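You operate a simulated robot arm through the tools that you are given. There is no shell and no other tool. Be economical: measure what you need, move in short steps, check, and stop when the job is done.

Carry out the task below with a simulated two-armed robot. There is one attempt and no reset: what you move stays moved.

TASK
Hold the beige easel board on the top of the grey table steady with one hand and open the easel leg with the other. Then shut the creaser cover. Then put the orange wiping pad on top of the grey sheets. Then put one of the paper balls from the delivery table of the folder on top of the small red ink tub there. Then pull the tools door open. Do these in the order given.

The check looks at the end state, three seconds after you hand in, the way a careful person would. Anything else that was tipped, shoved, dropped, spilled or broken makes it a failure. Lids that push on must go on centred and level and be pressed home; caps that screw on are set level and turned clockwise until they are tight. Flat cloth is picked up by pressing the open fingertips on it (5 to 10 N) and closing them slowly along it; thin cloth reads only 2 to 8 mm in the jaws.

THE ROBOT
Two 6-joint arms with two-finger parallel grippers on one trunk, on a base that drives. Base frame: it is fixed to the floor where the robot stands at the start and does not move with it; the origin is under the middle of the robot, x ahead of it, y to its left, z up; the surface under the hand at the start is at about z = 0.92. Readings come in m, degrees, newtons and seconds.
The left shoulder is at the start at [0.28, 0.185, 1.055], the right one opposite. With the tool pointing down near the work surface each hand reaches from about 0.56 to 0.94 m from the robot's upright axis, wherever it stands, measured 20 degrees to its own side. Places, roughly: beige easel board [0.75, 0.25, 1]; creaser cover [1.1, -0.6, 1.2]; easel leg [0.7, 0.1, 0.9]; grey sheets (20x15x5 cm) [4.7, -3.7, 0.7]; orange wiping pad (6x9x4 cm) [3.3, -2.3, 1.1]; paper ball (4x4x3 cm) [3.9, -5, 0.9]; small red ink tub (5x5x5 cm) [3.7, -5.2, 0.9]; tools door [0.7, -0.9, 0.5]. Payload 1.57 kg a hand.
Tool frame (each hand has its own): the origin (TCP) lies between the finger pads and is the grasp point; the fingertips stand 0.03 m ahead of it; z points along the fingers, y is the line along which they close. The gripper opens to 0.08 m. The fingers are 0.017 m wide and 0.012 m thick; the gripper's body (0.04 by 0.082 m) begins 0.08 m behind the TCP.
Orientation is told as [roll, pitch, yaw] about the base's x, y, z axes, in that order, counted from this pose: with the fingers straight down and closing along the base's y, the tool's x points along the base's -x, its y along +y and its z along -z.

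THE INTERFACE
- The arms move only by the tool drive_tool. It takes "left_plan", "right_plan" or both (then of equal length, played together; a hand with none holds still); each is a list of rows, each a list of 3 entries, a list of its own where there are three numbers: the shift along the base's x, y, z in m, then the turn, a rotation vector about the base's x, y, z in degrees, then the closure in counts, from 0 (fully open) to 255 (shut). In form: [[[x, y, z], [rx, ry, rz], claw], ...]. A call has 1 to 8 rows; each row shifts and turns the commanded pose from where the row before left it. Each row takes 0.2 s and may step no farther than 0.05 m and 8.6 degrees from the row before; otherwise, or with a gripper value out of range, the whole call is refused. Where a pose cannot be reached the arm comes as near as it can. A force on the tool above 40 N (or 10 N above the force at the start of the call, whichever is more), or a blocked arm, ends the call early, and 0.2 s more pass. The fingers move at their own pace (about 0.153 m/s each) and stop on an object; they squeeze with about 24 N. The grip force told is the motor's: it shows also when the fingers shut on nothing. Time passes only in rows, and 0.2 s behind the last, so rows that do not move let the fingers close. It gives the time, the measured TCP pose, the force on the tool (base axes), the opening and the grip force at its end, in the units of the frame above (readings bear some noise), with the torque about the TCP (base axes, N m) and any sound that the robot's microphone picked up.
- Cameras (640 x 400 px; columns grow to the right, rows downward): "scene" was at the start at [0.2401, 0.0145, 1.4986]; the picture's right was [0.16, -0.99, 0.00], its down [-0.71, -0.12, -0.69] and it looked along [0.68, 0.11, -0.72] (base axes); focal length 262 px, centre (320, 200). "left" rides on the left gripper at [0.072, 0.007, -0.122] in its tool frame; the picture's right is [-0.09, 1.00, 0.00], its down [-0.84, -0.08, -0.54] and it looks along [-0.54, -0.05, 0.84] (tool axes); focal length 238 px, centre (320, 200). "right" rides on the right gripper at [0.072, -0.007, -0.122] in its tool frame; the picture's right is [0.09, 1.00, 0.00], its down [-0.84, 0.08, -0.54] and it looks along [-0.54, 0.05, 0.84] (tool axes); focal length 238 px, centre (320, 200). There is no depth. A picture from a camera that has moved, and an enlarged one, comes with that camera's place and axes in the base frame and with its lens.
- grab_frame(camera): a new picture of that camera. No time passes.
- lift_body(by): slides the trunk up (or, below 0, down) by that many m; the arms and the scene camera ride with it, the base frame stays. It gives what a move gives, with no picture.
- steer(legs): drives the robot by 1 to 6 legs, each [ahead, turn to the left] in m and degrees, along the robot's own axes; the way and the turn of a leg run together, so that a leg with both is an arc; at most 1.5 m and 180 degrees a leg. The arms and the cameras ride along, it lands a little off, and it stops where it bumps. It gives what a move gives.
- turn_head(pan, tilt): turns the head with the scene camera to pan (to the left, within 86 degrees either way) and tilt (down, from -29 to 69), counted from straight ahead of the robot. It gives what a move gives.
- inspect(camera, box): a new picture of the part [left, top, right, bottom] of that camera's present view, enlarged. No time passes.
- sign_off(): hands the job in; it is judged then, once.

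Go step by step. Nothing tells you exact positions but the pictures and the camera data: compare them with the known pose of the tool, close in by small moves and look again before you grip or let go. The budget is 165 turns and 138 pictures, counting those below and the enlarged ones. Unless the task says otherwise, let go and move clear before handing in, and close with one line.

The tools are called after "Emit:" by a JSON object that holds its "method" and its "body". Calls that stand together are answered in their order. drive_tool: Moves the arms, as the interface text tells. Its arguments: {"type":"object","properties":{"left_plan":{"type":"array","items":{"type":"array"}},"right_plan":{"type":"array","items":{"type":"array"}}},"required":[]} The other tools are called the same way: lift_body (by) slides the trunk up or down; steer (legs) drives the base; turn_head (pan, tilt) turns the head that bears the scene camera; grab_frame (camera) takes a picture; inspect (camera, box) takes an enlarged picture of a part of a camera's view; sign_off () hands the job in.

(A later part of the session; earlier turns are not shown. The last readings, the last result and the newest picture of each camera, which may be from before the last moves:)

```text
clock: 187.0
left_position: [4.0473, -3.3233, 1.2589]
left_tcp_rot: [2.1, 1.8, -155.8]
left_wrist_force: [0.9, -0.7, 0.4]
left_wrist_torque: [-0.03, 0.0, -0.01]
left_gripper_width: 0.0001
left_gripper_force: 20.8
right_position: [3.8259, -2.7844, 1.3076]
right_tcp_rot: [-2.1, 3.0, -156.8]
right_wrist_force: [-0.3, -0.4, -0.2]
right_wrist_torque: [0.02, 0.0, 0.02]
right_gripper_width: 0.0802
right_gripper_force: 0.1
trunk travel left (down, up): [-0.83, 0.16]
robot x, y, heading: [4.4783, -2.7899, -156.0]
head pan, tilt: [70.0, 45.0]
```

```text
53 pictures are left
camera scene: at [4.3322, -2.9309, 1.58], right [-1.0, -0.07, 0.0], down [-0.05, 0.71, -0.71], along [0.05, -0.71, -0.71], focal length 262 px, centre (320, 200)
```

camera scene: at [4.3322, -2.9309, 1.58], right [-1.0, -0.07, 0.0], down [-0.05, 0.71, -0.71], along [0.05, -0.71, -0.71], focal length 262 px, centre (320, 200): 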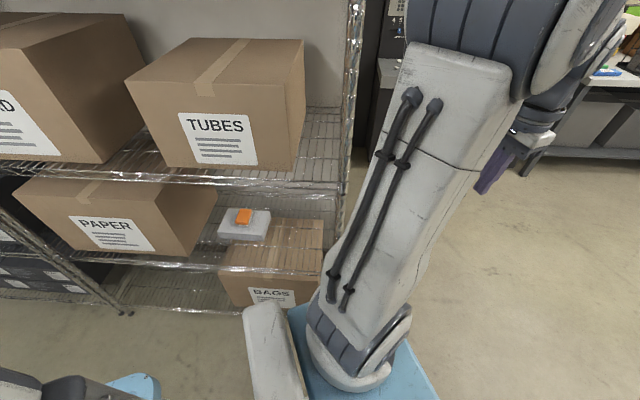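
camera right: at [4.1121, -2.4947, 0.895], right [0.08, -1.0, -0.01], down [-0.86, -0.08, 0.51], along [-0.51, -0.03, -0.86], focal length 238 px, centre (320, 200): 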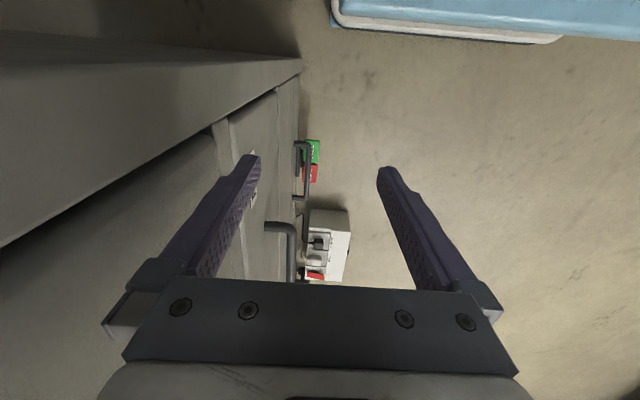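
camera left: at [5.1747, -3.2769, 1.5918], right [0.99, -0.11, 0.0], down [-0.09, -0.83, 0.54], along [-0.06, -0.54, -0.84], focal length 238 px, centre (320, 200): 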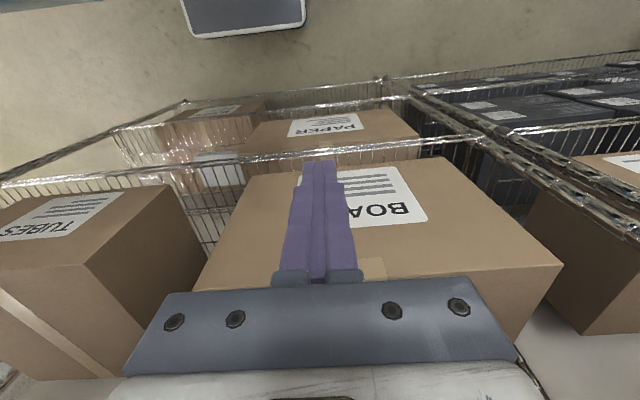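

Emit:
{"method": "turn_head", "body": {"pan": -10, "tilt": 66}}

Emit:
{"method": "grab_frame", "body": {"camera": "scene"}}

```text
clock: 188.5
left_position: [4.0466, -3.3235, 1.2586]
left_tcp_rot: [2.1, 1.7, -155.9]
left_wrist_force: [0.0, -0.7, 0.4]
left_wrist_torque: [-0.01, -0.03, 0.03]
left_gripper_width: 0.0002
left_gripper_force: 21.2
right_position: [3.8249, -2.783, 1.3074]
right_tcp_rot: [-2.1, 3.0, -156.8]
right_wrist_force: [0.1, 0.5, -0.8]
right_wrist_torque: [-0.02, 0.02, 0.03]
right_gripper_width: 0.08
right_gripper_force: 0.1
trunk travel left (down, up): [-0.83, 0.16]
robot x, y, heading: [4.4732, -2.7842, -156.0]
head pan, tilt: [-10.0, 66.0]
```

```text
52 pictures are left
camera scene: at [4.2696, -2.8634, 1.554], right [-0.24, 0.97, 0.0], down [0.89, 0.22, -0.41], along [-0.4, -0.1, -0.91], focal length 262 px, centre (320, 200)
```

scene: 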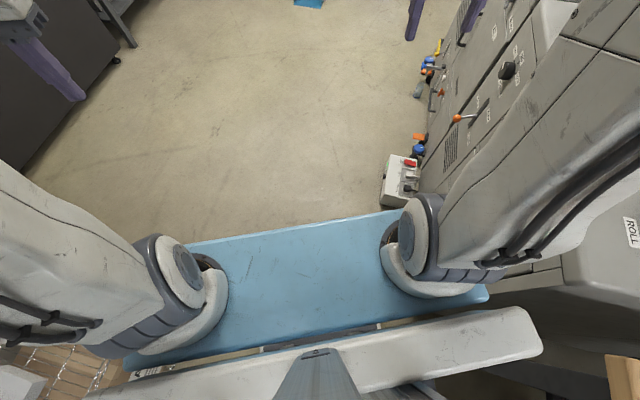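

I see: the blue shoulder plate's right end meets the printer's corner at about (4.07, −2.46). I turn slightly left to clear it, go ahead, then straighten.

Emit:
{"method": "steer", "body": {"legs": [[0, 6], [0.2, 0], [0, -16], [0.7, 0]]}}

Emit:
{"method": "turn_head", "body": {"pan": 45, "tilt": 30}}

Emit:
{"method": "grab_frame", "body": {"camera": "scene"}}

```text
clock: 190.3
left_position: [3.9464, -3.4236, 1.1896]
left_tcp_rot: [3.3, 3.3, -150.8]
left_wrist_force: [-1.6, -0.5, -1.8]
left_wrist_torque: [0.0, -0.23, 0.02]
left_gripper_width: 0.0
left_gripper_force: 21.4
right_position: [3.6801, -2.9212, 1.238]
right_tcp_rot: [-3.0, 4.2, -151.4]
right_wrist_force: [-0.2, 0.3, -1.6]
right_wrist_torque: [-0.03, -0.1, -0.01]
right_gripper_width: 0.0799
right_gripper_force: 0.1
trunk travel left (down, up): [-0.83, 0.16]
robot x, y, heading: [4.4013, -2.8039, -152.5]
head pan, tilt: [-10.0, 66.0]
stopped in leg 2: the robot was blocked; the commanded pose is now the measured one
```

```text
clock: 191.6
left_position: [3.9485, -3.4171, 1.2013]
left_tcp_rot: [3.3, 2.7, -151.2]
left_wrist_force: [0.1, -0.4, -0.4]
left_wrist_torque: [-0.01, 0.0, -0.04]
left_gripper_width: 0.0
left_gripper_force: 21.1
right_position: [3.6844, -2.9098, 1.2484]
right_tcp_rot: [-3.0, 3.6, -151.9]
right_wrist_force: [0.2, -0.6, 0.2]
right_wrist_torque: [0.03, 0.01, -0.01]
right_gripper_width: 0.0804
right_gripper_force: 0.1
trunk travel left (down, up): [-0.83, 0.16]
robot x, y, heading: [4.3991, -2.8019, -152.3]
head pan, tilt: [45.0, 30.0]
```

```text
51 pictures are left
camera scene: at [4.2662, -2.9465, 1.6148], right [-0.95, 0.3, 0.02], down [0.13, 0.47, -0.87], along [-0.27, -0.83, -0.49], focal length 262 px, centre (320, 200)
```

scene: 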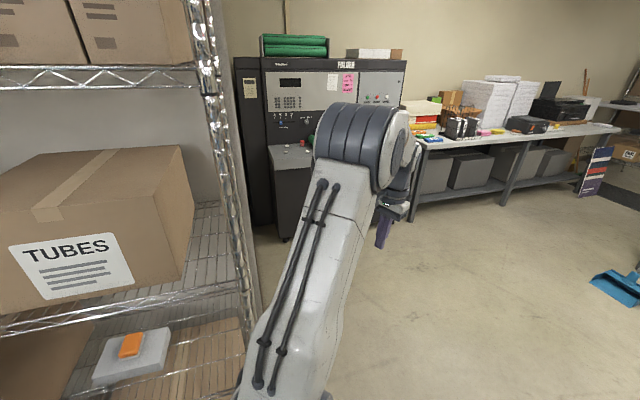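

Estimated clearances say the round base (radius ≈ 0.48 m) is grazing the printer corner, and the left elbow is close to the rack post. I tuck the left hand toward the middle first, then turn left more and ease past.

Emit:
{"method": "drive_tool", "body": {"left_plan": [[[-0.0103, 0.037, 0.005], [0, 0, 0], 255], [[-0.0103, 0.037, 0.005], [0, 0, 0], 255], [[-0.0103, 0.037, 0.005], [0, 0, 0], 255], [[-0.0103, 0.037, 0.005], [0, 0, 0], 255], [[-0.0103, 0.037, 0.005], [0, 0, 0], 255], [[-0.0103, 0.037, 0.005], [0, 0, 0], 255], [[-0.0103, 0.037, 0.005], [0, 0, 0], 255], [[-0.0103, 0.037, 0.005], [0, 0, 0], 255]]}}

Emit:
{"method": "steer", "body": {"legs": [[-0.05, 0], [0, 24], [0.2, 0]]}}

Emit:
{"method": "turn_head", "body": {"pan": 20, "tilt": 45}}

Emit:
{"method": "grab_frame", "body": {"camera": "scene"}}

```text
clock: 193.4
left_position: [3.8671, -3.1238, 1.2409]
left_tcp_rot: [3.3, 2.6, -151.2]
left_wrist_force: [-0.2, 0.6, -0.2]
left_wrist_torque: [0.01, -0.02, 0.01]
left_gripper_width: 0.0
left_gripper_force: 21.2
right_position: [3.6864, -2.9091, 1.2485]
right_tcp_rot: [-3.0, 3.7, -152.0]
right_wrist_force: [0.4, -0.9, -0.4]
right_wrist_torque: [-0.01, -0.02, -0.04]
right_gripper_width: 0.08
right_gripper_force: 0.2
trunk travel left (down, up): [-0.83, 0.16]
robot x, y, heading: [4.3998, -2.8011, -152.4]
head pan, tilt: [45.0, 30.0]
```

```text
clock: 196.3
left_position: [3.9724, -3.4193, 1.1739]
left_tcp_rot: [1.2, 3.4, -128.1]
left_wrist_force: [5.2, 3.0, 4.2]
left_wrist_torque: [-0.33, 0.59, -0.02]
left_gripper_width: 0.0
left_gripper_force: 21.1
right_position: [3.7286, -3.2768, 1.182]
right_tcp_rot: [-3.4, 4.5, -128.9]
right_wrist_force: [3.8, 2.1, 6.3]
right_wrist_torque: [-0.24, 0.46, 0.03]
right_gripper_width: 0.08
right_gripper_force: 0.2
trunk travel left (down, up): [-0.83, 0.16]
robot x, y, heading: [4.3937, -2.8176, -129.2]
head pan, tilt: [45.0, 30.0]
stopped in leg 3: the robot was blocked; the commanded pose is now the measured one
```

```text
clock: 197.2
left_position: [3.9701, -3.4051, 1.1847]
left_tcp_rot: [1.6, 3.2, -128.5]
left_wrist_force: [0.2, 0.7, 1.1]
left_wrist_torque: [0.01, 0.02, -0.03]
left_gripper_width: 0.0
left_gripper_force: 20.9
right_position: [3.7242, -3.2687, 1.195]
right_tcp_rot: [-3.3, 3.8, -129.3]
right_wrist_force: [0.0, 0.5, 0.6]
right_wrist_torque: [-0.04, 0.0, 0.01]
right_gripper_width: 0.0801
right_gripper_force: 0.0
trunk travel left (down, up): [-0.83, 0.16]
robot x, y, heading: [4.3932, -2.8177, -129.1]
head pan, tilt: [20.0, 45.0]
```

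```text
50 pictures are left
camera scene: at [4.2652, -3.0186, 1.5802], right [-0.94, 0.33, 0.0], down [0.23, 0.67, -0.71], along [-0.23, -0.67, -0.71], focal length 262 px, centre (320, 200)
```

scene: 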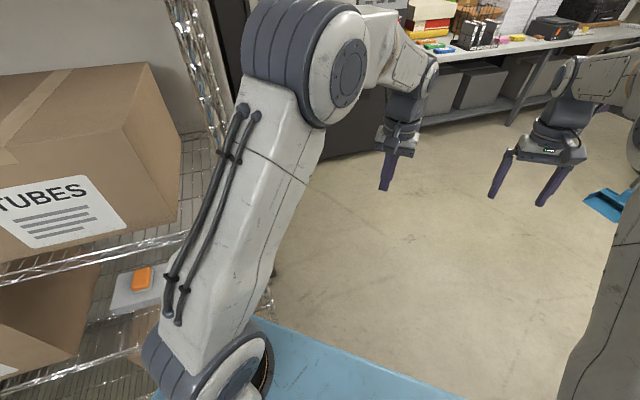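

Rotation left swung the base's rear corner against the table leg. I unwind: turn back, reverse in an arc to the east, then line up for the straight diagonal I used coming in.

Emit:
{"method": "steer", "body": {"legs": [[0, -25], [-0.3, -25]]}}

```text
clock: 200.6
left_position: [3.9626, -2.8023, 1.1848]
left_tcp_rot: [1.6, 3.2, -178.7]
left_wrist_force: [0.4, 0.1, 0.8]
left_wrist_torque: [0.02, -0.02, -0.01]
left_gripper_width: 0.0
left_gripper_force: 21.2
right_position: [3.9108, -2.5264, 1.1943]
right_tcp_rot: [-3.4, 3.7, -179.5]
right_wrist_force: [0.0, -0.2, 0.1]
right_wrist_torque: [0.05, 0.02, 0.06]
right_gripper_width: 0.0798
right_gripper_force: 0.2
trunk travel left (down, up): [-0.83, 0.16]
robot x, y, heading: [4.6837, -2.7535, -179.5]
head pan, tilt: [20.0, 45.0]
```

Emit:
{"method": "lift_body", "body": {"by": 0.15}}

Emit:
{"method": "steer", "body": {"legs": [[0, -13], [-0.3, 0], [0, 23]]}}

```text
clock: 202.3
left_position: [3.9616, -2.8031, 1.3346]
left_tcp_rot: [1.6, 3.2, -178.7]
left_wrist_force: [0.0, 0.3, 0.8]
left_wrist_torque: [0.0, 0.02, -0.01]
left_gripper_width: 0.0
left_gripper_force: 21.3
right_position: [3.9091, -2.5253, 1.3453]
right_tcp_rot: [-3.4, 3.7, -179.5]
right_wrist_force: [-0.7, 0.1, -0.7]
right_wrist_torque: [0.04, -0.04, 0.01]
right_gripper_width: 0.08
right_gripper_force: 0.1
trunk travel left (down, up): [-0.98, 0.01]
robot x, y, heading: [4.6798, -2.7521, -179.1]
head pan, tilt: [20.0, 45.0]
```

```text
clock: 206.3
left_position: [4.2737, -2.9888, 1.3346]
left_tcp_rot: [1.6, 3.4, -168.9]
left_wrist_force: [-0.1, -0.6, 0.5]
left_wrist_torque: [0.04, 0.02, 0.0]
left_gripper_width: 0.0
left_gripper_force: 21.3
right_position: [4.176, -2.7267, 1.3456]
right_tcp_rot: [-3.5, 3.7, -169.7]
right_wrist_force: [0.3, -0.3, 0.0]
right_wrist_torque: [0.01, 0.0, -0.01]
right_gripper_width: 0.0798
right_gripper_force: 0.0
trunk travel left (down, up): [-0.98, 0.01]
robot x, y, heading: [4.9772, -2.816, -169.7]
head pan, tilt: [20.0, 45.0]
```

Now aligned on the diagonal between printer corner and rack post. I drive through and curve away south-west.

Emit:
{"method": "steer", "body": {"legs": [[1.0, 0], [0.4, 15], [0.4, 10]]}}

```text
clock: 215.7
left_position: [2.7045, -3.765, 1.3346]
left_tcp_rot: [1.6, 3.3, -144.2]
left_wrist_force: [0.4, 0.4, -0.1]
left_wrist_torque: [-0.01, 0.0, 0.01]
left_gripper_width: 0.0
left_gripper_force: 21.3
right_position: [2.5045, -3.5661, 1.3441]
right_tcp_rot: [-3.4, 3.6, -144.9]
right_wrist_force: [-0.4, -0.3, -0.5]
right_wrist_torque: [-0.02, -0.02, 0.01]
right_gripper_width: 0.0799
right_gripper_force: 0.1
trunk travel left (down, up): [-0.98, 0.01]
robot x, y, heading: [3.2701, -3.3136, -144.9]
head pan, tilt: [20.0, 45.0]
```

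Through. I turn toward the folder and look.

Emit:
{"method": "steer", "body": {"legs": [[0, 75]]}}

Emit:
{"method": "turn_head", "body": {"pan": 0, "tilt": 30}}

Emit:
{"method": "grab_frame", "body": {"camera": "scene"}}

```text
clock: 219.3
left_position: [3.5602, -3.9774, 1.3347]
left_tcp_rot: [1.6, 3.3, -68.9]
left_wrist_force: [-0.3, -0.6, 0.2]
left_wrist_torque: [-0.03, 0.03, 0.0]
left_gripper_width: 0.0003
left_gripper_force: 21.0
right_position: [3.3172, -4.1216, 1.3451]
right_tcp_rot: [-3.4, 3.8, -69.8]
right_wrist_force: [-0.5, 0.1, -0.9]
right_wrist_torque: [-0.01, 0.0, 0.01]
right_gripper_width: 0.0799
right_gripper_force: 0.0
trunk travel left (down, up): [-0.98, 0.01]
robot x, y, heading: [3.2733, -3.3195, -69.5]
head pan, tilt: [20.0, 45.0]
```

```text
clock: 220.2
left_position: [3.5597, -3.9786, 1.335]
left_tcp_rot: [1.6, 3.4, -68.8]
left_wrist_force: [-0.5, -0.5, 0.1]
left_wrist_torque: [0.0, -0.01, -0.02]
left_gripper_width: 0.0
left_gripper_force: 21.5
right_position: [3.3176, -4.1191, 1.3441]
right_tcp_rot: [-3.4, 3.7, -69.8]
right_wrist_force: [-0.5, 0.2, -0.3]
right_wrist_torque: [0.01, 0.01, -0.02]
right_gripper_width: 0.0799
right_gripper_force: 0.0
trunk travel left (down, up): [-0.98, 0.01]
robot x, y, heading: [3.267, -3.3197, -69.5]
head pan, tilt: [0.0, 30.0]
```

```text
49 pictures are left
camera scene: at [3.358, -3.5497, 1.7527], right [-0.94, -0.35, 0.0], down [-0.17, 0.47, -0.87], along [0.3, -0.81, -0.5], focal length 262 px, centre (320, 200)
```

scene: 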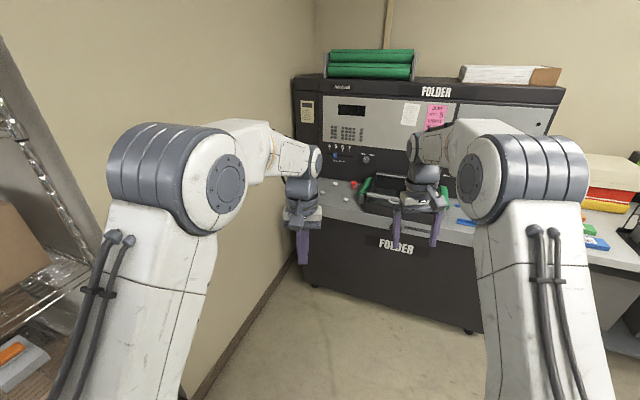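

Emit:
{"method": "inspect", "body": {"camera": "scene", "box": [310, 150, 490, 260]}}

```text
3.56 times, centred on (400, 205) of scene
camera zoom: at [3.358, -3.5497, 1.7527], right [-0.94, -0.35, 0.0], down [-0.17, 0.47, -0.87], along [0.3, -0.81, -0.5], focal length 932 px, centre (36, 182)
```

zoom: 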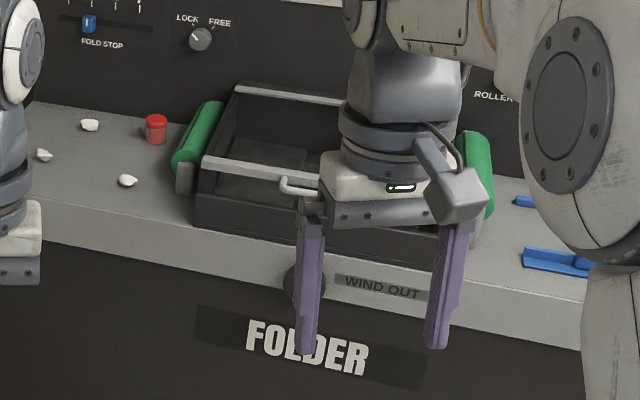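

Balls and red tub are on the folder's ledge: tub ≈ [3.72, −5.22], nearest balls ≈ [3.73, −5.03] and [3.91, −5.07]. I pull the hands in a bit and drive up to it.

Emit:
{"method": "drive_tool", "body": {"left_plan": [[[-0.014, 0.04, 0.0], [-1.7, 0, 0], 255], [[-0.014, 0.04, 0.0], [0, -3.3, 0], 0], [[-0.014, 0.04, 0.0], [0, 0, 0], 0]], "right_plan": [[[-0.014, 0.04, 0.0], [0, 0, 0], 0], [[-0.014, 0.04, 0.0], [0, 0, 0], 0], [[-0.014, 0.04, 0.0], [0, 0, 0], 0]]}}

Emit:
{"method": "steer", "body": {"legs": [[0, -7.7], [1.0, 0], [0, -12.8]]}}

Emit:
{"method": "turn_head", "body": {"pan": 8, "tilt": 50}}

Emit:
{"method": "grab_frame", "body": {"camera": "scene"}}

```text
clock: 221.0
left_position: [3.5164, -3.8562, 1.3336]
left_tcp_rot: [3.9, 0.4, -68.8]
left_wrist_force: [1.2, -0.5, 0.2]
left_wrist_torque: [0.02, -0.07, 0.0]
left_gripper_width: 0.08
left_gripper_force: 0.0
right_position: [3.2751, -4.0017, 1.3466]
right_tcp_rot: [-3.4, 3.7, -69.6]
right_wrist_force: [-0.6, -0.6, 0.0]
right_wrist_torque: [0.03, -0.02, 0.0]
right_gripper_width: 0.0802
right_gripper_force: 0.0
trunk travel left (down, up): [-0.98, 0.01]
robot x, y, heading: [3.2715, -3.3137, -69.6]
head pan, tilt: [0.0, 30.0]
```

```text
clock: 227.6
left_position: [3.533, -4.8859, 1.3346]
left_tcp_rot: [4.0, 0.5, -89.4]
left_wrist_force: [-0.4, 0.1, 0.6]
left_wrist_torque: [-0.03, 0.02, 0.01]
left_gripper_width: 0.0804
left_gripper_force: 0.0
right_position: [3.2546, -4.9366, 1.3454]
right_tcp_rot: [-3.4, 3.7, -90.1]
right_wrist_force: [0.3, -0.9, -0.9]
right_wrist_torque: [-0.04, 0.01, -0.03]
right_gripper_width: 0.08
right_gripper_force: 0.0
trunk travel left (down, up): [-0.98, 0.01]
robot x, y, heading: [3.4908, -4.2924, -90.5]
head pan, tilt: [0.0, 30.0]
```

```text
clock: 228.4
left_position: [3.5315, -4.8864, 1.3344]
left_tcp_rot: [3.9, 0.4, -89.4]
left_wrist_force: [-0.3, -0.3, 0.1]
left_wrist_torque: [0.01, 0.0, 0.0]
left_gripper_width: 0.08
left_gripper_force: 0.0
right_position: [3.2547, -4.9356, 1.3442]
right_tcp_rot: [-3.4, 3.6, -90.2]
right_wrist_force: [0.1, 0.3, -0.3]
right_wrist_torque: [0.01, -0.01, 0.0]
right_gripper_width: 0.0801
right_gripper_force: 0.0
trunk travel left (down, up): [-0.98, 0.01]
robot x, y, heading: [3.4903, -4.295, -90.2]
head pan, tilt: [8.0, 50.0]
```

```text
47 pictures are left
camera scene: at [3.5007, -4.5279, 1.7233], right [-0.99, -0.14, 0.0], down [-0.1, 0.76, -0.64], along [0.09, -0.64, -0.77], focal length 262 px, centre (320, 200)
```

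scene: 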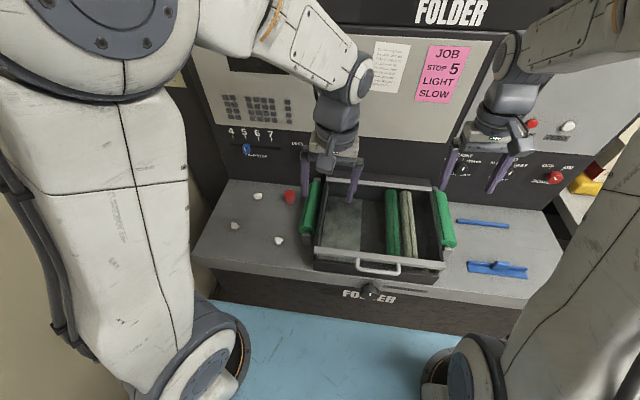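

Emit:
{"method": "inspect", "body": {"camera": "scene", "box": [210, 170, 330, 260]}}

```text
4.44 times, centred on (270, 215) of scene
camera zoom: at [3.5007, -4.5279, 1.7233], right [-0.99, -0.14, 0.0], down [-0.1, 0.76, -0.64], along [0.09, -0.64, -0.77], focal length 1165 px, centre (542, 133)
```

zoom: 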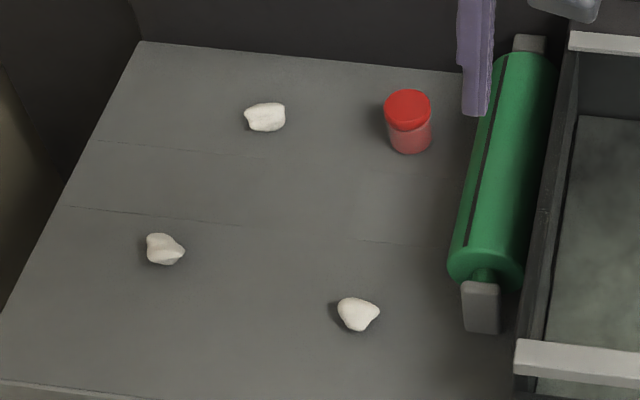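

I'll take the near ball at [3.721, −5.01] with the left hand. I lower the trunk, level the tools and move above it.

Emit:
{"method": "lift_body", "body": {"by": -0.2}}

Emit:
{"method": "drive_tool", "body": {"left_plan": [[[0.0, 0.0, 0.02], [-0.5, 4, 0], 0], [[0.038, -0.02, 0.0], [0, 0, 0], 40], [[0.038, -0.02, 0.0], [0, 0, 0], 60], [[0.038, -0.025, 0], [0, 0, 0], 60], [[0.038, -0.025, 0], [0, 0, 0], 60], [[0.038, -0.034, 0], [0, 0, 0], 60], [[0, 0, -0.045], [0, 0, 0], 60], [[0, 0, -0.04], [0, 0, 0], 60]], "right_plan": [[[0.0, 0.02, 0.02], [-3.7, -3.4, 0], 0], [[-0.01, 0.03, 0.02], [0, 0, 0], 0], [[-0.01, 0.03, 0.02], [0, 0, 0], 0], [[-0.01, 0.03, 0.02], [0, 0, 0], 0], [[0, 0, 0], [0, 0, 0], 0], [[0, 0, 0], [0, 0, 0], 0], [[0, 0, 0], [0, 0, 0], 0], [[0, 0, 0], [0, 0, 0], 0]]}}

Emit:
{"method": "grab_frame", "body": {"camera": "left"}}

Emit:
{"method": "grab_frame", "body": {"camera": "scene"}}

```text
clock: 230.6
left_position: [3.5316, -4.8863, 1.1356]
left_tcp_rot: [4.1, 0.5, -89.6]
left_wrist_force: [0.8, -0.1, 0.5]
left_wrist_torque: [0.03, 0.01, -0.02]
left_gripper_width: 0.0801
left_gripper_force: 0.1
right_position: [3.2545, -4.9354, 1.1455]
right_tcp_rot: [-3.4, 3.8, -90.2]
right_wrist_force: [0.0, 0.6, 0.6]
right_wrist_torque: [-0.01, 0.0, -0.03]
right_gripper_width: 0.08
right_gripper_force: 0.0
trunk travel left (down, up): [-0.78, 0.21]
robot x, y, heading: [3.4918, -4.2916, -90.1]
head pan, tilt: [8.0, 50.0]
```

```text
refused: row 6 steps farther than a row can; nothing moved
```

```text
45 pictures are left
camera left: at [3.5299, -4.8165, 1.2558], right [0.99, -0.08, 0.07], down [-0.11, -0.84, 0.53], along [0.01, -0.53, -0.85], focal length 238 px, centre (320, 200)
```

left: 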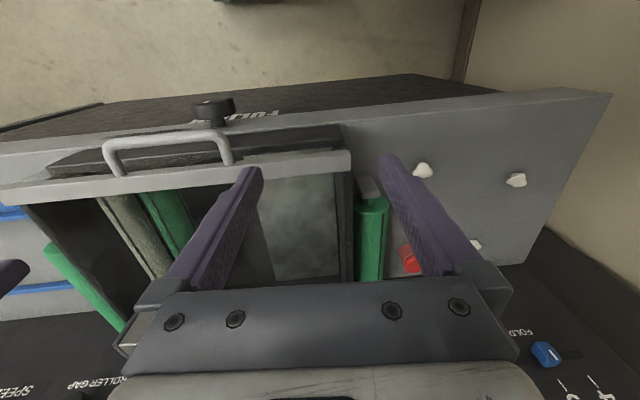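

```text
44 pictures are left
camera scene: at [3.5007, -4.5277, 1.5233], right [-0.99, -0.14, 0.0], down [-0.1, 0.76, -0.64], along [0.09, -0.64, -0.77], focal length 262 px, centre (320, 200)
```

scene: 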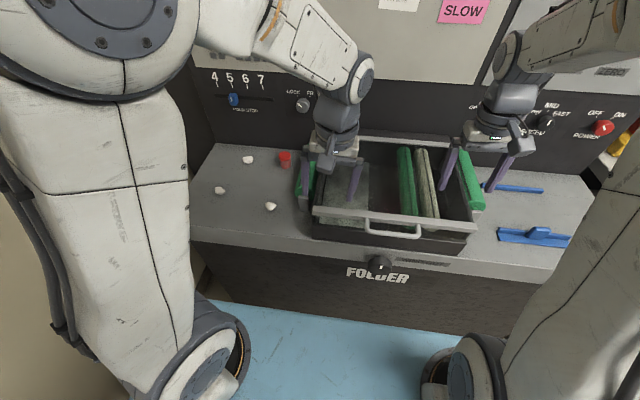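

A row was over the limit; nothing moved. Refined ball position ≈ [3.712, −4.995, 0.91]. I redo the move with shorter rows.

Emit:
{"method": "drive_tool", "body": {"left_plan": [[[0.0, 0.0, 0.02], [-0.5, 4, 0], 0], [[0.036, -0.022, 0.0], [0, 0, 0], 40], [[0.036, -0.022, 0.0], [0, 0, 0], 60], [[0.036, -0.022, 0], [0, 0, 0], 60], [[0.036, -0.022, 0], [0, 0, 0], 60], [[0.036, -0.021, 0], [0, 0, 0], 60], [[0, 0, -0.045], [0, 0, 0], 60], [[0, 0, -0.045], [0, 0, 0], 60]], "right_plan": [[[0.0, 0.02, 0.02], [-3.7, -3.4, 0], 0], [[-0.01, 0.03, 0.02], [0, 0, 0], 0], [[-0.01, 0.03, 0.02], [0, 0, 0], 0], [[-0.01, 0.03, 0.02], [0, 0, 0], 0], [[0, 0, 0], [0, 0, 0], 0], [[0, 0, 0], [0, 0, 0], 0], [[0, 0, 0], [0, 0, 0], 0], [[0, 0, 0], [0, 0, 0], 0]]}}

Emit:
{"method": "grab_frame", "body": {"camera": "left"}}

Emit:
{"method": "inspect", "body": {"camera": "scene", "box": [200, 100, 340, 220]}}

```text
clock: 232.4
left_position: [3.7122, -4.9948, 1.0646]
left_tcp_rot: [0.0, -0.1, -89.5]
left_wrist_force: [-0.6, 0.4, 0.3]
left_wrist_torque: [-0.02, 0.01, 0.05]
left_gripper_width: 0.0614
left_gripper_force: 0.1
right_position: [3.2251, -4.826, 1.2247]
right_tcp_rot: [0.0, 0.0, -90.1]
right_wrist_force: [-0.1, 0.4, 0.7]
right_wrist_torque: [-0.05, -0.03, 0.01]
right_gripper_width: 0.0797
right_gripper_force: 0.0
trunk travel left (down, up): [-0.78, 0.21]
robot x, y, heading: [3.4924, -4.2909, -90.2]
head pan, tilt: [8.0, 50.0]
```

```text
43 pictures are left
camera left: at [3.7181, -4.9244, 1.1847], right [1.0, -0.08, 0.0], down [-0.07, -0.84, 0.54], along [-0.04, -0.54, -0.84], focal length 238 px, centre (320, 200)
```

left: 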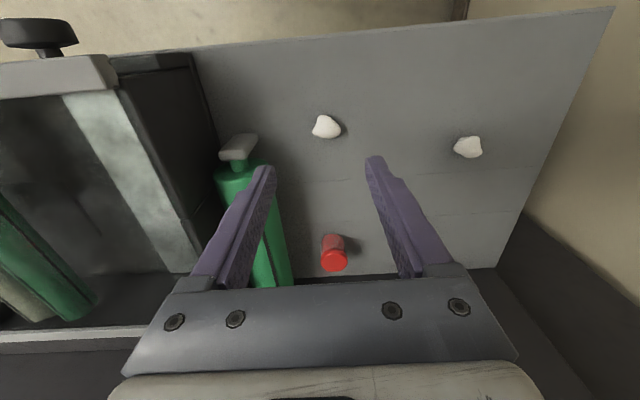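

```text
3.33 times, centred on (270, 160) of scene
camera zoom: at [3.5007, -4.5277, 1.5233], right [-0.99, -0.14, 0.0], down [-0.1, 0.76, -0.64], along [0.09, -0.64, -0.77], focal length 874 px, centre (487, 333)
```

zoom: 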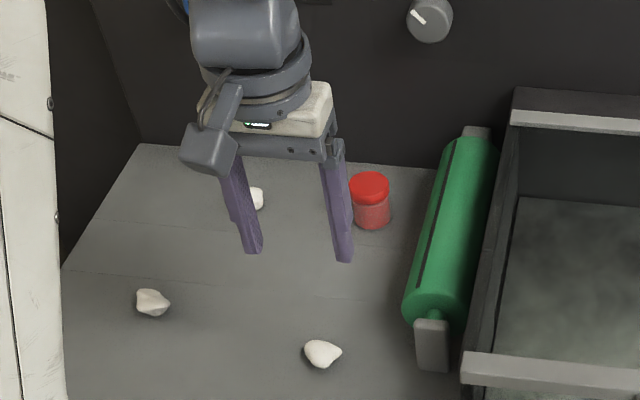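

Emit:
{"method": "drive_tool", "body": {"left_plan": [[[0.004, -0.003, -0.04], [0, 0, 0], 60], [[0, 0, -0.045], [0, 0, 0], 60], [[0, 0, -0.04], [0, 0, 0], 60]]}}

Emit:
{"method": "grab_frame", "body": {"camera": "left"}}

Emit:
{"method": "inspect", "body": {"camera": "scene", "box": [220, 140, 340, 230]}}

```text
clock: 233.2
left_position: [3.7175, -4.9994, 0.9393]
left_tcp_rot: [0.0, 0.0, -89.4]
left_wrist_force: [1.3, -0.8, -0.4]
left_wrist_torque: [0.0, -0.04, 0.03]
left_gripper_width: 0.0612
left_gripper_force: 0.2
right_position: [3.2255, -4.8257, 1.2238]
right_tcp_rot: [0.0, 0.0, -90.0]
right_wrist_force: [0.7, -0.5, 0.1]
right_wrist_torque: [0.0, -0.02, 0.02]
right_gripper_width: 0.0801
right_gripper_force: 0.1
trunk travel left (down, up): [-0.78, 0.21]
robot x, y, heading: [3.4888, -4.2928, -90.3]
head pan, tilt: [8.0, 50.0]
```

```text
41 pictures are left
camera left: at [3.723, -4.9281, 1.0604], right [1.0, -0.08, 0.0], down [-0.07, -0.84, 0.54], along [-0.04, -0.54, -0.84], focal length 238 px, centre (320, 200)
```

left: 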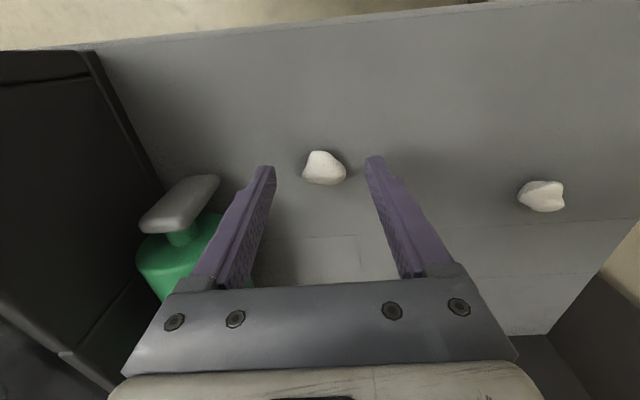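

```text
4.44 times, centred on (280, 185) of scene
camera zoom: at [3.5007, -4.5278, 1.5232], right [-0.99, -0.14, 0.0], down [-0.1, 0.76, -0.64], along [0.09, -0.64, -0.77], focal length 1165 px, centre (498, 267)
```

zoom: 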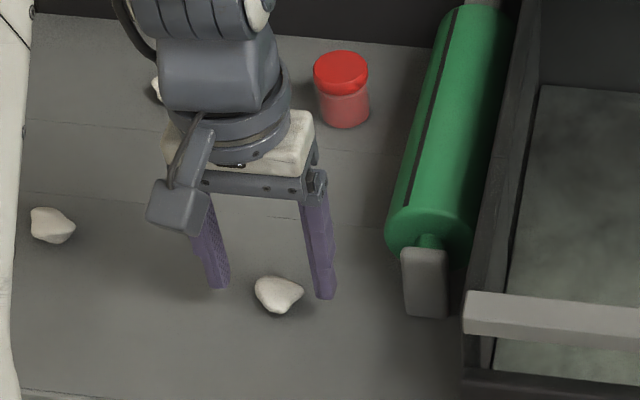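

Emit:
{"method": "drive_tool", "body": {"left_plan": [[[0.001, 0.0, -0.008], [0, 0, 0], 60], [[0, 0, -0.006], [0, 0, 0], 60], [[0, 0, 0], [0, 0, 0], 90], [[0, 0, 0], [0, 0, 0], 120], [[0, 0, 0], [0, 0, 0], 150], [[0, 0, 0], [0, 0, 0], 180], [[0, 0, 0], [0, 0, 0], 180]]}}

Emit:
{"method": "grab_frame", "body": {"camera": "left"}}

```text
clock: 234.8
left_position: [3.7181, -4.9981, 0.9272]
left_tcp_rot: [0.0, -0.2, -89.5]
left_wrist_force: [-0.2, 2.3, 16.8]
left_wrist_torque: [-0.04, -0.05, 0.0]
left_gripper_width: 0.0279
left_gripper_force: 9.3
right_position: [3.2238, -4.8259, 1.2255]
right_tcp_rot: [0.0, 0.0, -90.1]
right_wrist_force: [-0.9, -1.2, -0.6]
right_wrist_torque: [0.01, 0.03, 0.03]
right_gripper_width: 0.08
right_gripper_force: 0.0
trunk travel left (down, up): [-0.78, 0.21]
robot x, y, heading: [3.4886, -4.2954, -90.1]
head pan, tilt: [8.0, 50.0]
```

```text
39 pictures are left
camera left: at [3.7236, -4.9276, 1.047], right [1.0, -0.08, 0.0], down [-0.07, -0.84, 0.54], along [-0.04, -0.54, -0.84], focal length 238 px, centre (320, 200)
```

left: 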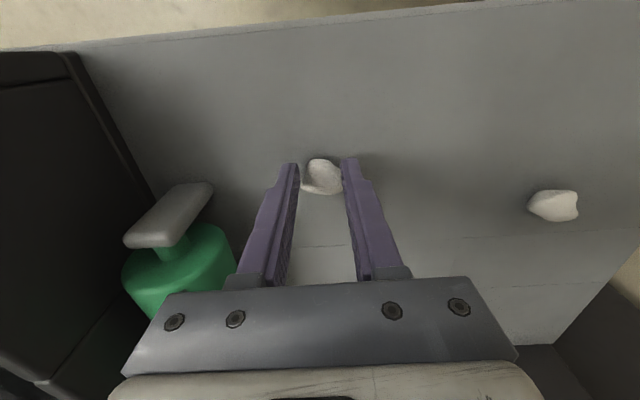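

Ball is between the tips at 2.8 cm. I firm up and lift.

Emit:
{"method": "drive_tool", "body": {"left_plan": [[[0, 0, 0.001], [0, 0, 0], 210], [[0, 0, 0], [0, 0, 0], 230], [[0, 0, 0.02], [0, 0, 0], 230], [[0, 0, 0.04], [0, 0, 0], 230], [[0, 0, 0.04], [0, 0, 0], 230]]}}

Emit:
{"method": "grab_frame", "body": {"camera": "left"}}

Emit:
{"method": "inspect", "body": {"camera": "scene", "box": [220, 120, 340, 220]}}

```text
clock: 235.3
left_position: [3.7174, -4.9995, 0.9312]
left_tcp_rot: [0.2, -0.3, -89.5]
left_wrist_force: [-1.3, 3.3, 16.7]
left_wrist_torque: [0.05, 0.07, -0.01]
left_gripper_width: 0.0001
left_gripper_force: 21.4
right_position: [3.2237, -4.8262, 1.2249]
right_tcp_rot: [0.0, 0.1, -90.1]
right_wrist_force: [0.6, -0.4, 0.5]
right_wrist_torque: [0.01, -0.03, -0.02]
right_gripper_width: 0.0801
right_gripper_force: 0.0
trunk travel left (down, up): [-0.78, 0.21]
robot x, y, heading: [3.4907, -4.2941, -90.1]
head pan, tilt: [8.0, 50.0]
stopped in row 2 (left hand): the force on the tool passed its limit at 49 N (the readings are from after the stop); the commanded pose is now the measured one
```

```text
38 pictures are left
camera left: at [3.7237, -4.9287, 1.0509], right [1.0, -0.08, 0.0], down [-0.07, -0.83, 0.55], along [-0.04, -0.55, -0.84], focal length 238 px, centre (320, 200)
```

left: 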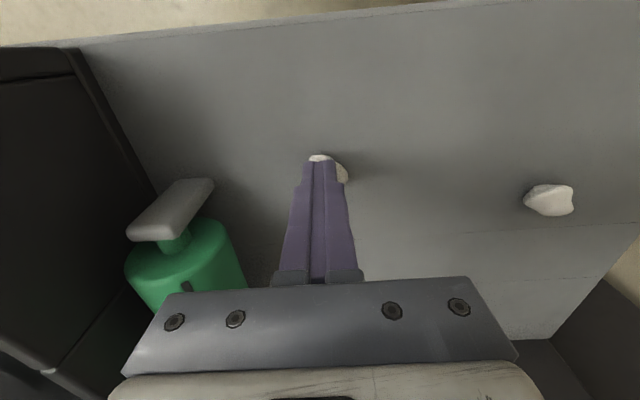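

```text
4.00 times, centred on (280, 170) of scene
camera zoom: at [3.5005, -4.5272, 1.5233], right [-0.99, -0.14, 0.0], down [-0.1, 0.76, -0.64], along [0.09, -0.64, -0.77], focal length 1049 px, centre (480, 320)
```

zoom: 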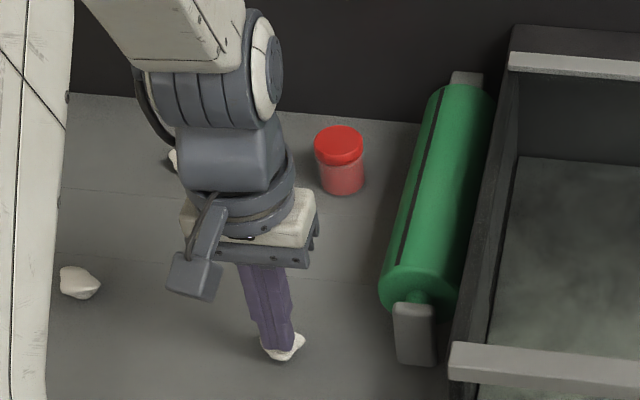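

The fingers slid over the ball. I lift, reopen and look again.

Emit:
{"method": "drive_tool", "body": {"left_plan": [[[0, 0, 0.01], [0, 0, 0], 255], [[0, 0, 0.03], [0, 0, 0], 255], [[0, 0, 0.03], [0, 0, 0], 60], [[0, 0, 0], [0, 0, 0], 60]]}}

Emit:
{"method": "grab_frame", "body": {"camera": "left"}}

Emit:
{"method": "inspect", "body": {"camera": "scene", "box": [220, 120, 340, 220]}}

```text
clock: 236.3
left_position: [3.7181, -4.9998, 1.0006]
left_tcp_rot: [0.1, -0.2, -89.4]
left_wrist_force: [-0.1, 0.2, -0.3]
left_wrist_torque: [-0.04, -0.02, -0.02]
left_gripper_width: 0.0611
left_gripper_force: 0.1
right_position: [3.2234, -4.8261, 1.2251]
right_tcp_rot: [0.1, 0.0, -90.0]
right_wrist_force: [-0.1, -0.1, 0.9]
right_wrist_torque: [0.0, -0.02, 0.0]
right_gripper_width: 0.0801
right_gripper_force: 0.0
trunk travel left (down, up): [-0.78, 0.21]
robot x, y, heading: [3.4878, -4.2953, -90.3]
head pan, tilt: [8.0, 50.0]
```

```text
36 pictures are left
camera left: at [3.7238, -4.9281, 1.1205], right [1.0, -0.08, 0.0], down [-0.07, -0.84, 0.55], along [-0.04, -0.54, -0.84], focal length 238 px, centre (320, 200)
```

left: 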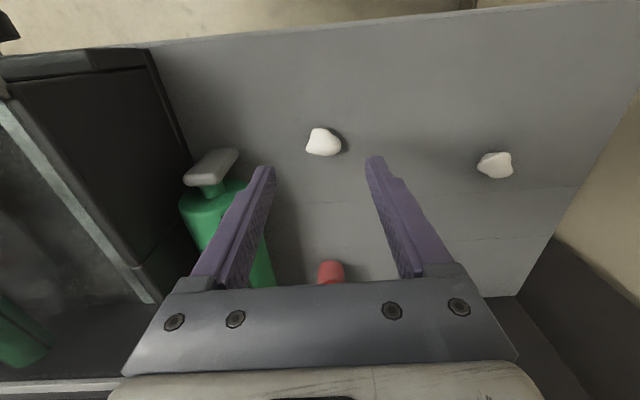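

```text
4.00 times, centred on (280, 170) of scene
camera zoom: at [3.5007, -4.5276, 1.5232], right [-0.99, -0.14, 0.0], down [-0.1, 0.76, -0.64], along [0.09, -0.64, -0.77], focal length 1049 px, centre (480, 320)
```

zoom: 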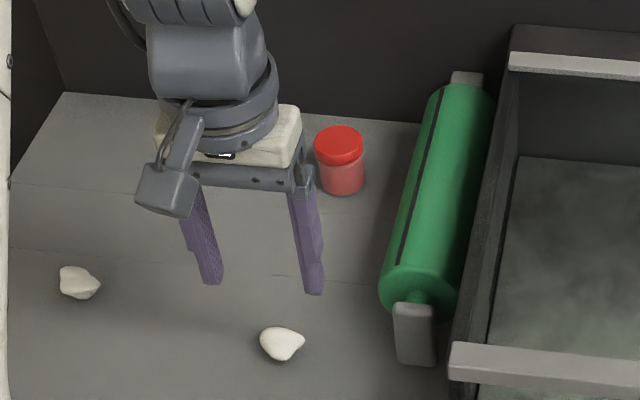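

Emit:
{"method": "inspect", "body": {"camera": "left", "box": [280, 110, 370, 170]}}

Emit:
{"method": "inspect", "body": {"camera": "left", "box": [450, 130, 540, 190]}}

```text
6.67 times, centred on (325, 140) of left
camera zoom: at [3.7238, -4.9281, 1.1205], right [1.0, -0.08, 0.0], down [-0.07, -0.84, 0.55], along [-0.04, -0.54, -0.84], focal length 1589 px, centre (287, 600)
```

zoom: 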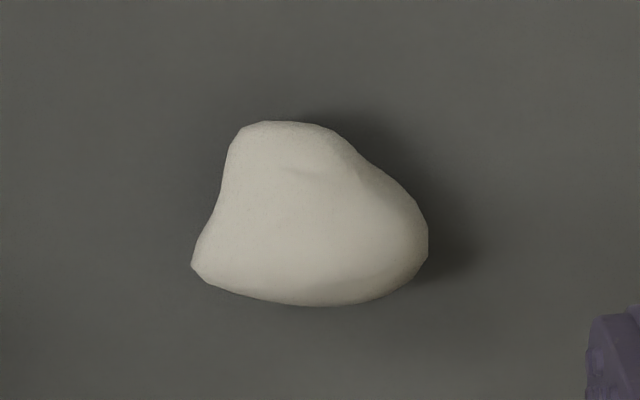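

```text
6.67 times, centred on (495, 160) of left
camera zoom: at [3.7238, -4.9281, 1.1205], right [1.0, -0.08, 0.0], down [-0.07, -0.84, 0.55], along [-0.04, -0.54, -0.84], focal length 1589 px, centre (-847, 467)
```

zoom: 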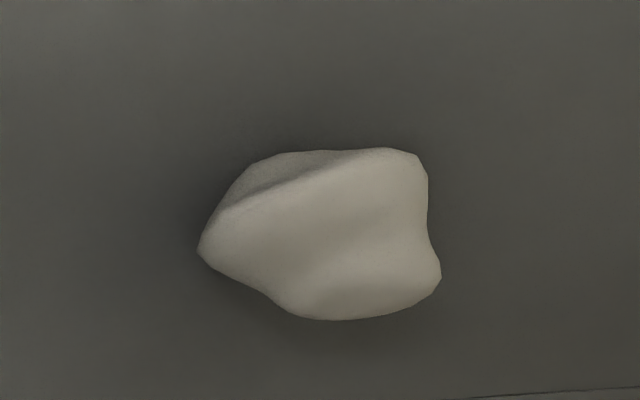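

The ball's parallel faces are front and back, so I turn the gripper 90° to close along y.

Emit:
{"method": "drive_tool", "body": {"left_plan": [[[0, 0, 0.005], [0, 0, -8.5], 60], [[0, 0, 0.005], [0, 0, -8.5], 60], [[0, 0, 0.005], [0, 0, -8.5], 60], [[0, 0, 0.005], [0, 0, -8.5], 60], [[0, 0, 0.0], [0, 0, -8.5], 60], [[0, 0, 0.0], [0, 0, -8.5], 60], [[0, 0, 0.0], [0, 0, -8.5], 60], [[0, 0, 0.0], [0, 0, -8.5], 60]]}}

Emit:
{"method": "drive_tool", "body": {"left_plan": [[[0.001, 0, 0], [0, 0, -8.5], 60], [[0, 0, 0], [0, 0, -8.5], 60], [[0, 0, 0], [0, 0, -5.0], 60]]}}

Emit:
{"method": "grab_frame", "body": {"camera": "left"}}

```text
clock: 238.1
left_position: [3.7183, -4.9986, 1.0192]
left_tcp_rot: [0.1, -0.2, -157.6]
left_wrist_force: [-0.7, 0.3, 0.0]
left_wrist_torque: [0.01, 0.02, -0.01]
left_gripper_width: 0.0611
left_gripper_force: 0.0
right_position: [3.2241, -4.8259, 1.2255]
right_tcp_rot: [0.0, -0.1, -90.0]
right_wrist_force: [-0.6, -0.5, 0.9]
right_wrist_torque: [-0.03, -0.02, 0.0]
right_gripper_width: 0.0801
right_gripper_force: 0.1
trunk travel left (down, up): [-0.78, 0.21]
robot x, y, heading: [3.4892, -4.2909, -90.3]
head pan, tilt: [8.0, 50.0]
```

```text
clock: 238.9
left_position: [3.7179, -4.9999, 1.0192]
left_tcp_rot: [0.2, -0.2, -179.7]
left_wrist_force: [0.1, 0.3, -0.3]
left_wrist_torque: [-0.03, 0.03, -0.05]
left_gripper_width: 0.0612
left_gripper_force: 0.0
right_position: [3.2235, -4.8263, 1.2247]
right_tcp_rot: [0.0, 0.1, -90.1]
right_wrist_force: [-0.6, 0.8, -0.7]
right_wrist_torque: [0.02, 0.02, -0.01]
right_gripper_width: 0.0798
right_gripper_force: 0.0
trunk travel left (down, up): [-0.78, 0.21]
robot x, y, heading: [3.4912, -4.2971, -90.2]
head pan, tilt: [8.0, 50.0]
```

```text
32 pictures are left
camera left: at [3.7917, -5.007, 1.1397], right [-0.08, -1.0, 0.0], down [-0.84, 0.07, 0.55], along [-0.54, 0.05, -0.84], focal length 238 px, centre (320, 200)
```

left: 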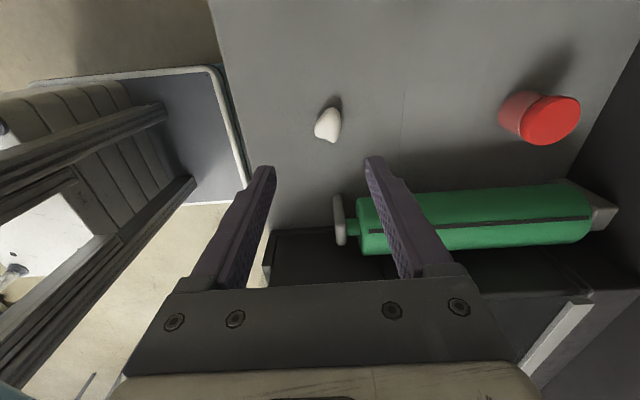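

Emit:
{"method": "drive_tool", "body": {"left_plan": [[[0.002, -0.002, -0.04], [0, 0, 0], 60], [[0.001, 0, -0.035], [0, 0, 0], 60]]}}

Emit:
{"method": "grab_frame", "body": {"camera": "left"}}

Emit:
{"method": "inspect", "body": {"camera": "scene", "box": [220, 140, 340, 230]}}

```text
clock: 239.5
left_position: [3.722, -5.0019, 0.9444]
left_tcp_rot: [0.1, -0.1, -179.5]
left_wrist_force: [0.1, 0.4, -0.1]
left_wrist_torque: [0.01, -0.04, 0.05]
left_gripper_width: 0.0612
left_gripper_force: 0.1
right_position: [3.2233, -4.827, 1.2251]
right_tcp_rot: [0.0, -0.1, -90.1]
right_wrist_force: [-0.3, 0.0, 0.3]
right_wrist_torque: [-0.02, 0.02, -0.03]
right_gripper_width: 0.0803
right_gripper_force: 0.0
trunk travel left (down, up): [-0.78, 0.21]
robot x, y, heading: [3.4861, -4.2942, -90.3]
head pan, tilt: [8.0, 50.0]
```

```text
31 pictures are left
camera left: at [3.7947, -5.0091, 1.0647], right [-0.08, -1.0, 0.0], down [-0.84, 0.07, 0.55], along [-0.54, 0.04, -0.84], focal length 238 px, centre (320, 200)
```

left: 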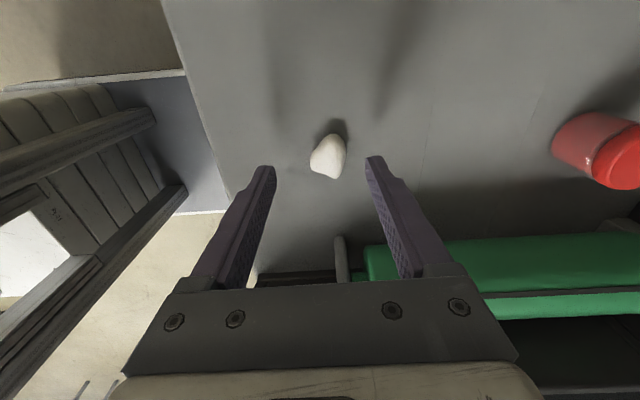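

```text
4.44 times, centred on (280, 185) of scene
camera zoom: at [3.5008, -4.5278, 1.5232], right [-0.99, -0.14, 0.0], down [-0.1, 0.76, -0.64], along [0.09, -0.64, -0.77], focal length 1165 px, centre (498, 267)
```

zoom: 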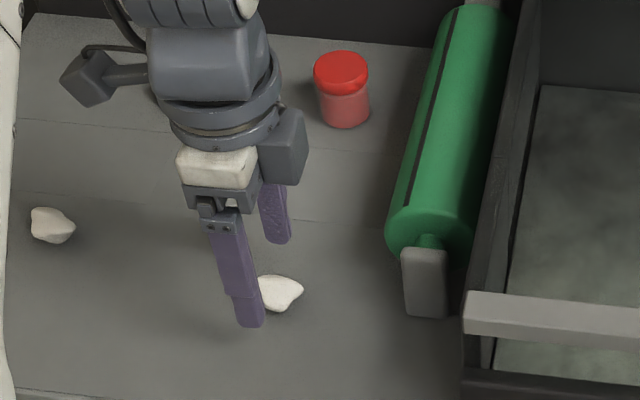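

Ball is between the fingers. I lower to just above the table and close gently in small counts.

Emit:
{"method": "drive_tool", "body": {"left_plan": [[[-0.003, 0.0, -0.008], [0, 0, 0], 60], [[0, 0, -0.006], [0, 0, 0], 100], [[0, 0, 0], [0, 0, 0], 130], [[0, 0, 0], [0, 0, 0], 150], [[0, 0, 0], [0, 0, 0], 165], [[0, 0, 0], [0, 0, 0], 175], [[0, 0, 0], [0, 0, 0], 182]]}}

Emit:
{"method": "grab_frame", "body": {"camera": "left"}}

```text
clock: 241.1
left_position: [3.7191, -5.0027, 0.9309]
left_tcp_rot: [0.1, -0.1, -179.5]
left_wrist_force: [-0.2, -0.2, 0.5]
left_wrist_torque: [-0.06, 0.02, 0.04]
left_gripper_width: 0.0227
left_gripper_force: 0.0
right_position: [3.2248, -4.8266, 1.2247]
right_tcp_rot: [0.0, 0.0, -90.1]
right_wrist_force: [-0.7, -0.2, 0.4]
right_wrist_torque: [0.04, 0.02, 0.02]
right_gripper_width: 0.0801
right_gripper_force: 0.1
trunk travel left (down, up): [-0.78, 0.21]
robot x, y, heading: [3.4868, -4.2923, -90.2]
head pan, tilt: [8.0, 50.0]
```

```text
29 pictures are left
camera left: at [3.7919, -5.0091, 1.0504], right [-0.08, -1.0, 0.0], down [-0.84, 0.07, 0.55], along [-0.54, 0.04, -0.84], focal length 238 px, centre (320, 200)
```

left: 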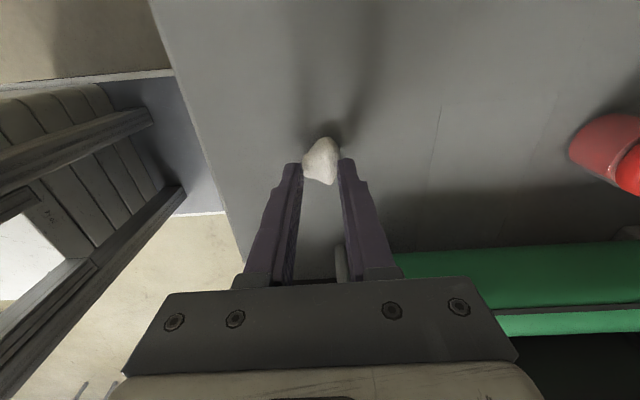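

Well aligned, not yet touching. I keep closing in small counts.

Emit:
{"method": "drive_tool", "body": {"left_plan": [[[0, 0, 0], [0, 0, 0], 188], [[0, 0, 0], [0, 0, 0], 193], [[0, 0, 0], [0, 0, 0], 198], [[0, 0, 0], [0, 0, 0], 203], [[0, 0, 0], [0, 0, 0], 206]]}}

```text
clock: 242.3
left_position: [3.7189, -5.0024, 0.9305]
left_tcp_rot: [0.2, -0.1, -179.4]
left_wrist_force: [-0.2, 0.2, 11.5]
left_wrist_torque: [0.05, 0.02, 0.0]
left_gripper_width: 0.0158
left_gripper_force: 0.2
right_position: [3.2256, -4.8257, 1.2255]
right_tcp_rot: [0.0, 0.0, -90.1]
right_wrist_force: [0.6, 0.2, 0.7]
right_wrist_torque: [0.01, 0.03, -0.02]
right_gripper_width: 0.0799
right_gripper_force: 0.1
trunk travel left (down, up): [-0.78, 0.21]
robot x, y, heading: [3.4884, -4.2918, -90.3]
head pan, tilt: [8.0, 50.0]
```

The upward push suggests the tips ride on the ball's slope, so the table is lower than I thought. I open and descend gently until the tips touch the table.

Emit:
{"method": "drive_tool", "body": {"left_plan": [[[0, 0, 0.002], [0, 0, 0], 150], [[0, 0, 0], [0, 0, 0], 100], [[0, 0, -0.006], [0, 0, 0], 100], [[0, 0, -0.004], [0, 0, 0], 100], [[0, 0, -0.004], [0, 0, 0], 100]]}}

Emit:
{"method": "inspect", "body": {"camera": "left", "box": [240, 110, 400, 210]}}

```text
clock: 243.5
left_position: [3.7187, -5.0011, 0.9175]
left_tcp_rot: [0.0, -0.2, -179.4]
left_wrist_force: [-0.3, 0.8, 0.9]
left_wrist_torque: [0.0, 0.02, 0.03]
left_gripper_width: 0.0488
left_gripper_force: 0.1
right_position: [3.2252, -4.826, 1.2255]
right_tcp_rot: [0.1, -0.1, -90.1]
right_wrist_force: [-0.2, 0.2, -0.7]
right_wrist_torque: [0.03, -0.01, 0.01]
right_gripper_width: 0.08
right_gripper_force: 0.1
trunk travel left (down, up): [-0.78, 0.21]
robot x, y, heading: [3.493, -4.295, -90.4]
head pan, tilt: [8.0, 50.0]
```

```text
4.00 times, centred on (320, 160) of left
camera zoom: at [3.7915, -5.0087, 1.0387], right [-0.08, -1.0, 0.0], down [-0.84, 0.07, 0.55], along [-0.54, 0.04, -0.84], focal length 953 px, centre (320, 360)
```

zoom: 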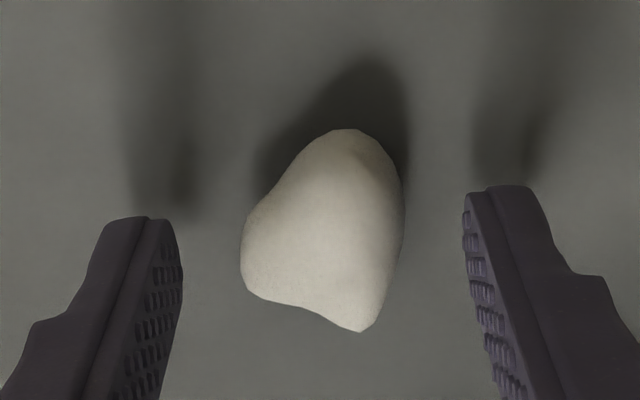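

No table contact yet; I go lower step by step.

Emit:
{"method": "drive_tool", "body": {"left_plan": [[[0, 0, -0.003], [0, 0, 0], 100], [[0, 0, -0.003], [0, 0, 0], 100], [[0, 0, -0.003], [0, 0, 0], 100]]}}

Emit:
{"method": "inspect", "body": {"camera": "left", "box": [240, 110, 400, 210]}}

```text
clock: 244.3
left_position: [3.7184, -5.0017, 0.9088]
left_tcp_rot: [0.0, -0.2, -179.5]
left_wrist_force: [-1.5, 0.5, 5.9]
left_wrist_torque: [0.18, -0.07, 0.03]
left_gripper_width: 0.0487
left_gripper_force: 0.3
right_position: [3.2241, -4.8266, 1.226]
right_tcp_rot: [0.0, 0.0, -90.1]
right_wrist_force: [0.7, 0.5, 0.3]
right_wrist_torque: [0.01, -0.01, -0.02]
right_gripper_width: 0.0798
right_gripper_force: 0.0
trunk travel left (down, up): [-0.78, 0.21]
robot x, y, heading: [3.4883, -4.2931, -89.9]
head pan, tilt: [8.0, 50.0]
```

```text
4.00 times, centred on (320, 160) of left
camera zoom: at [3.7915, -5.0089, 1.0304], right [-0.08, -1.0, 0.0], down [-0.84, 0.07, 0.55], along [-0.54, 0.04, -0.84], focal length 953 px, centre (320, 360)
```

zoom: 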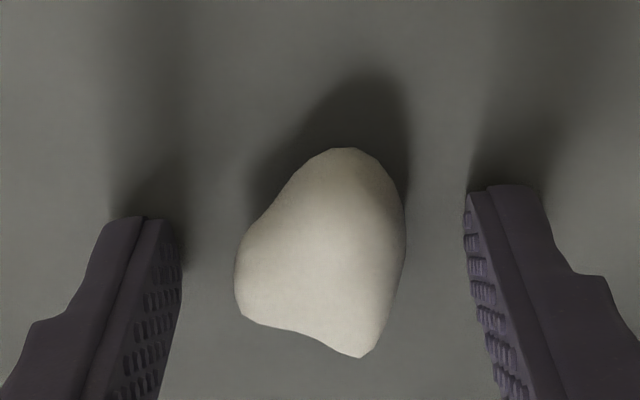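

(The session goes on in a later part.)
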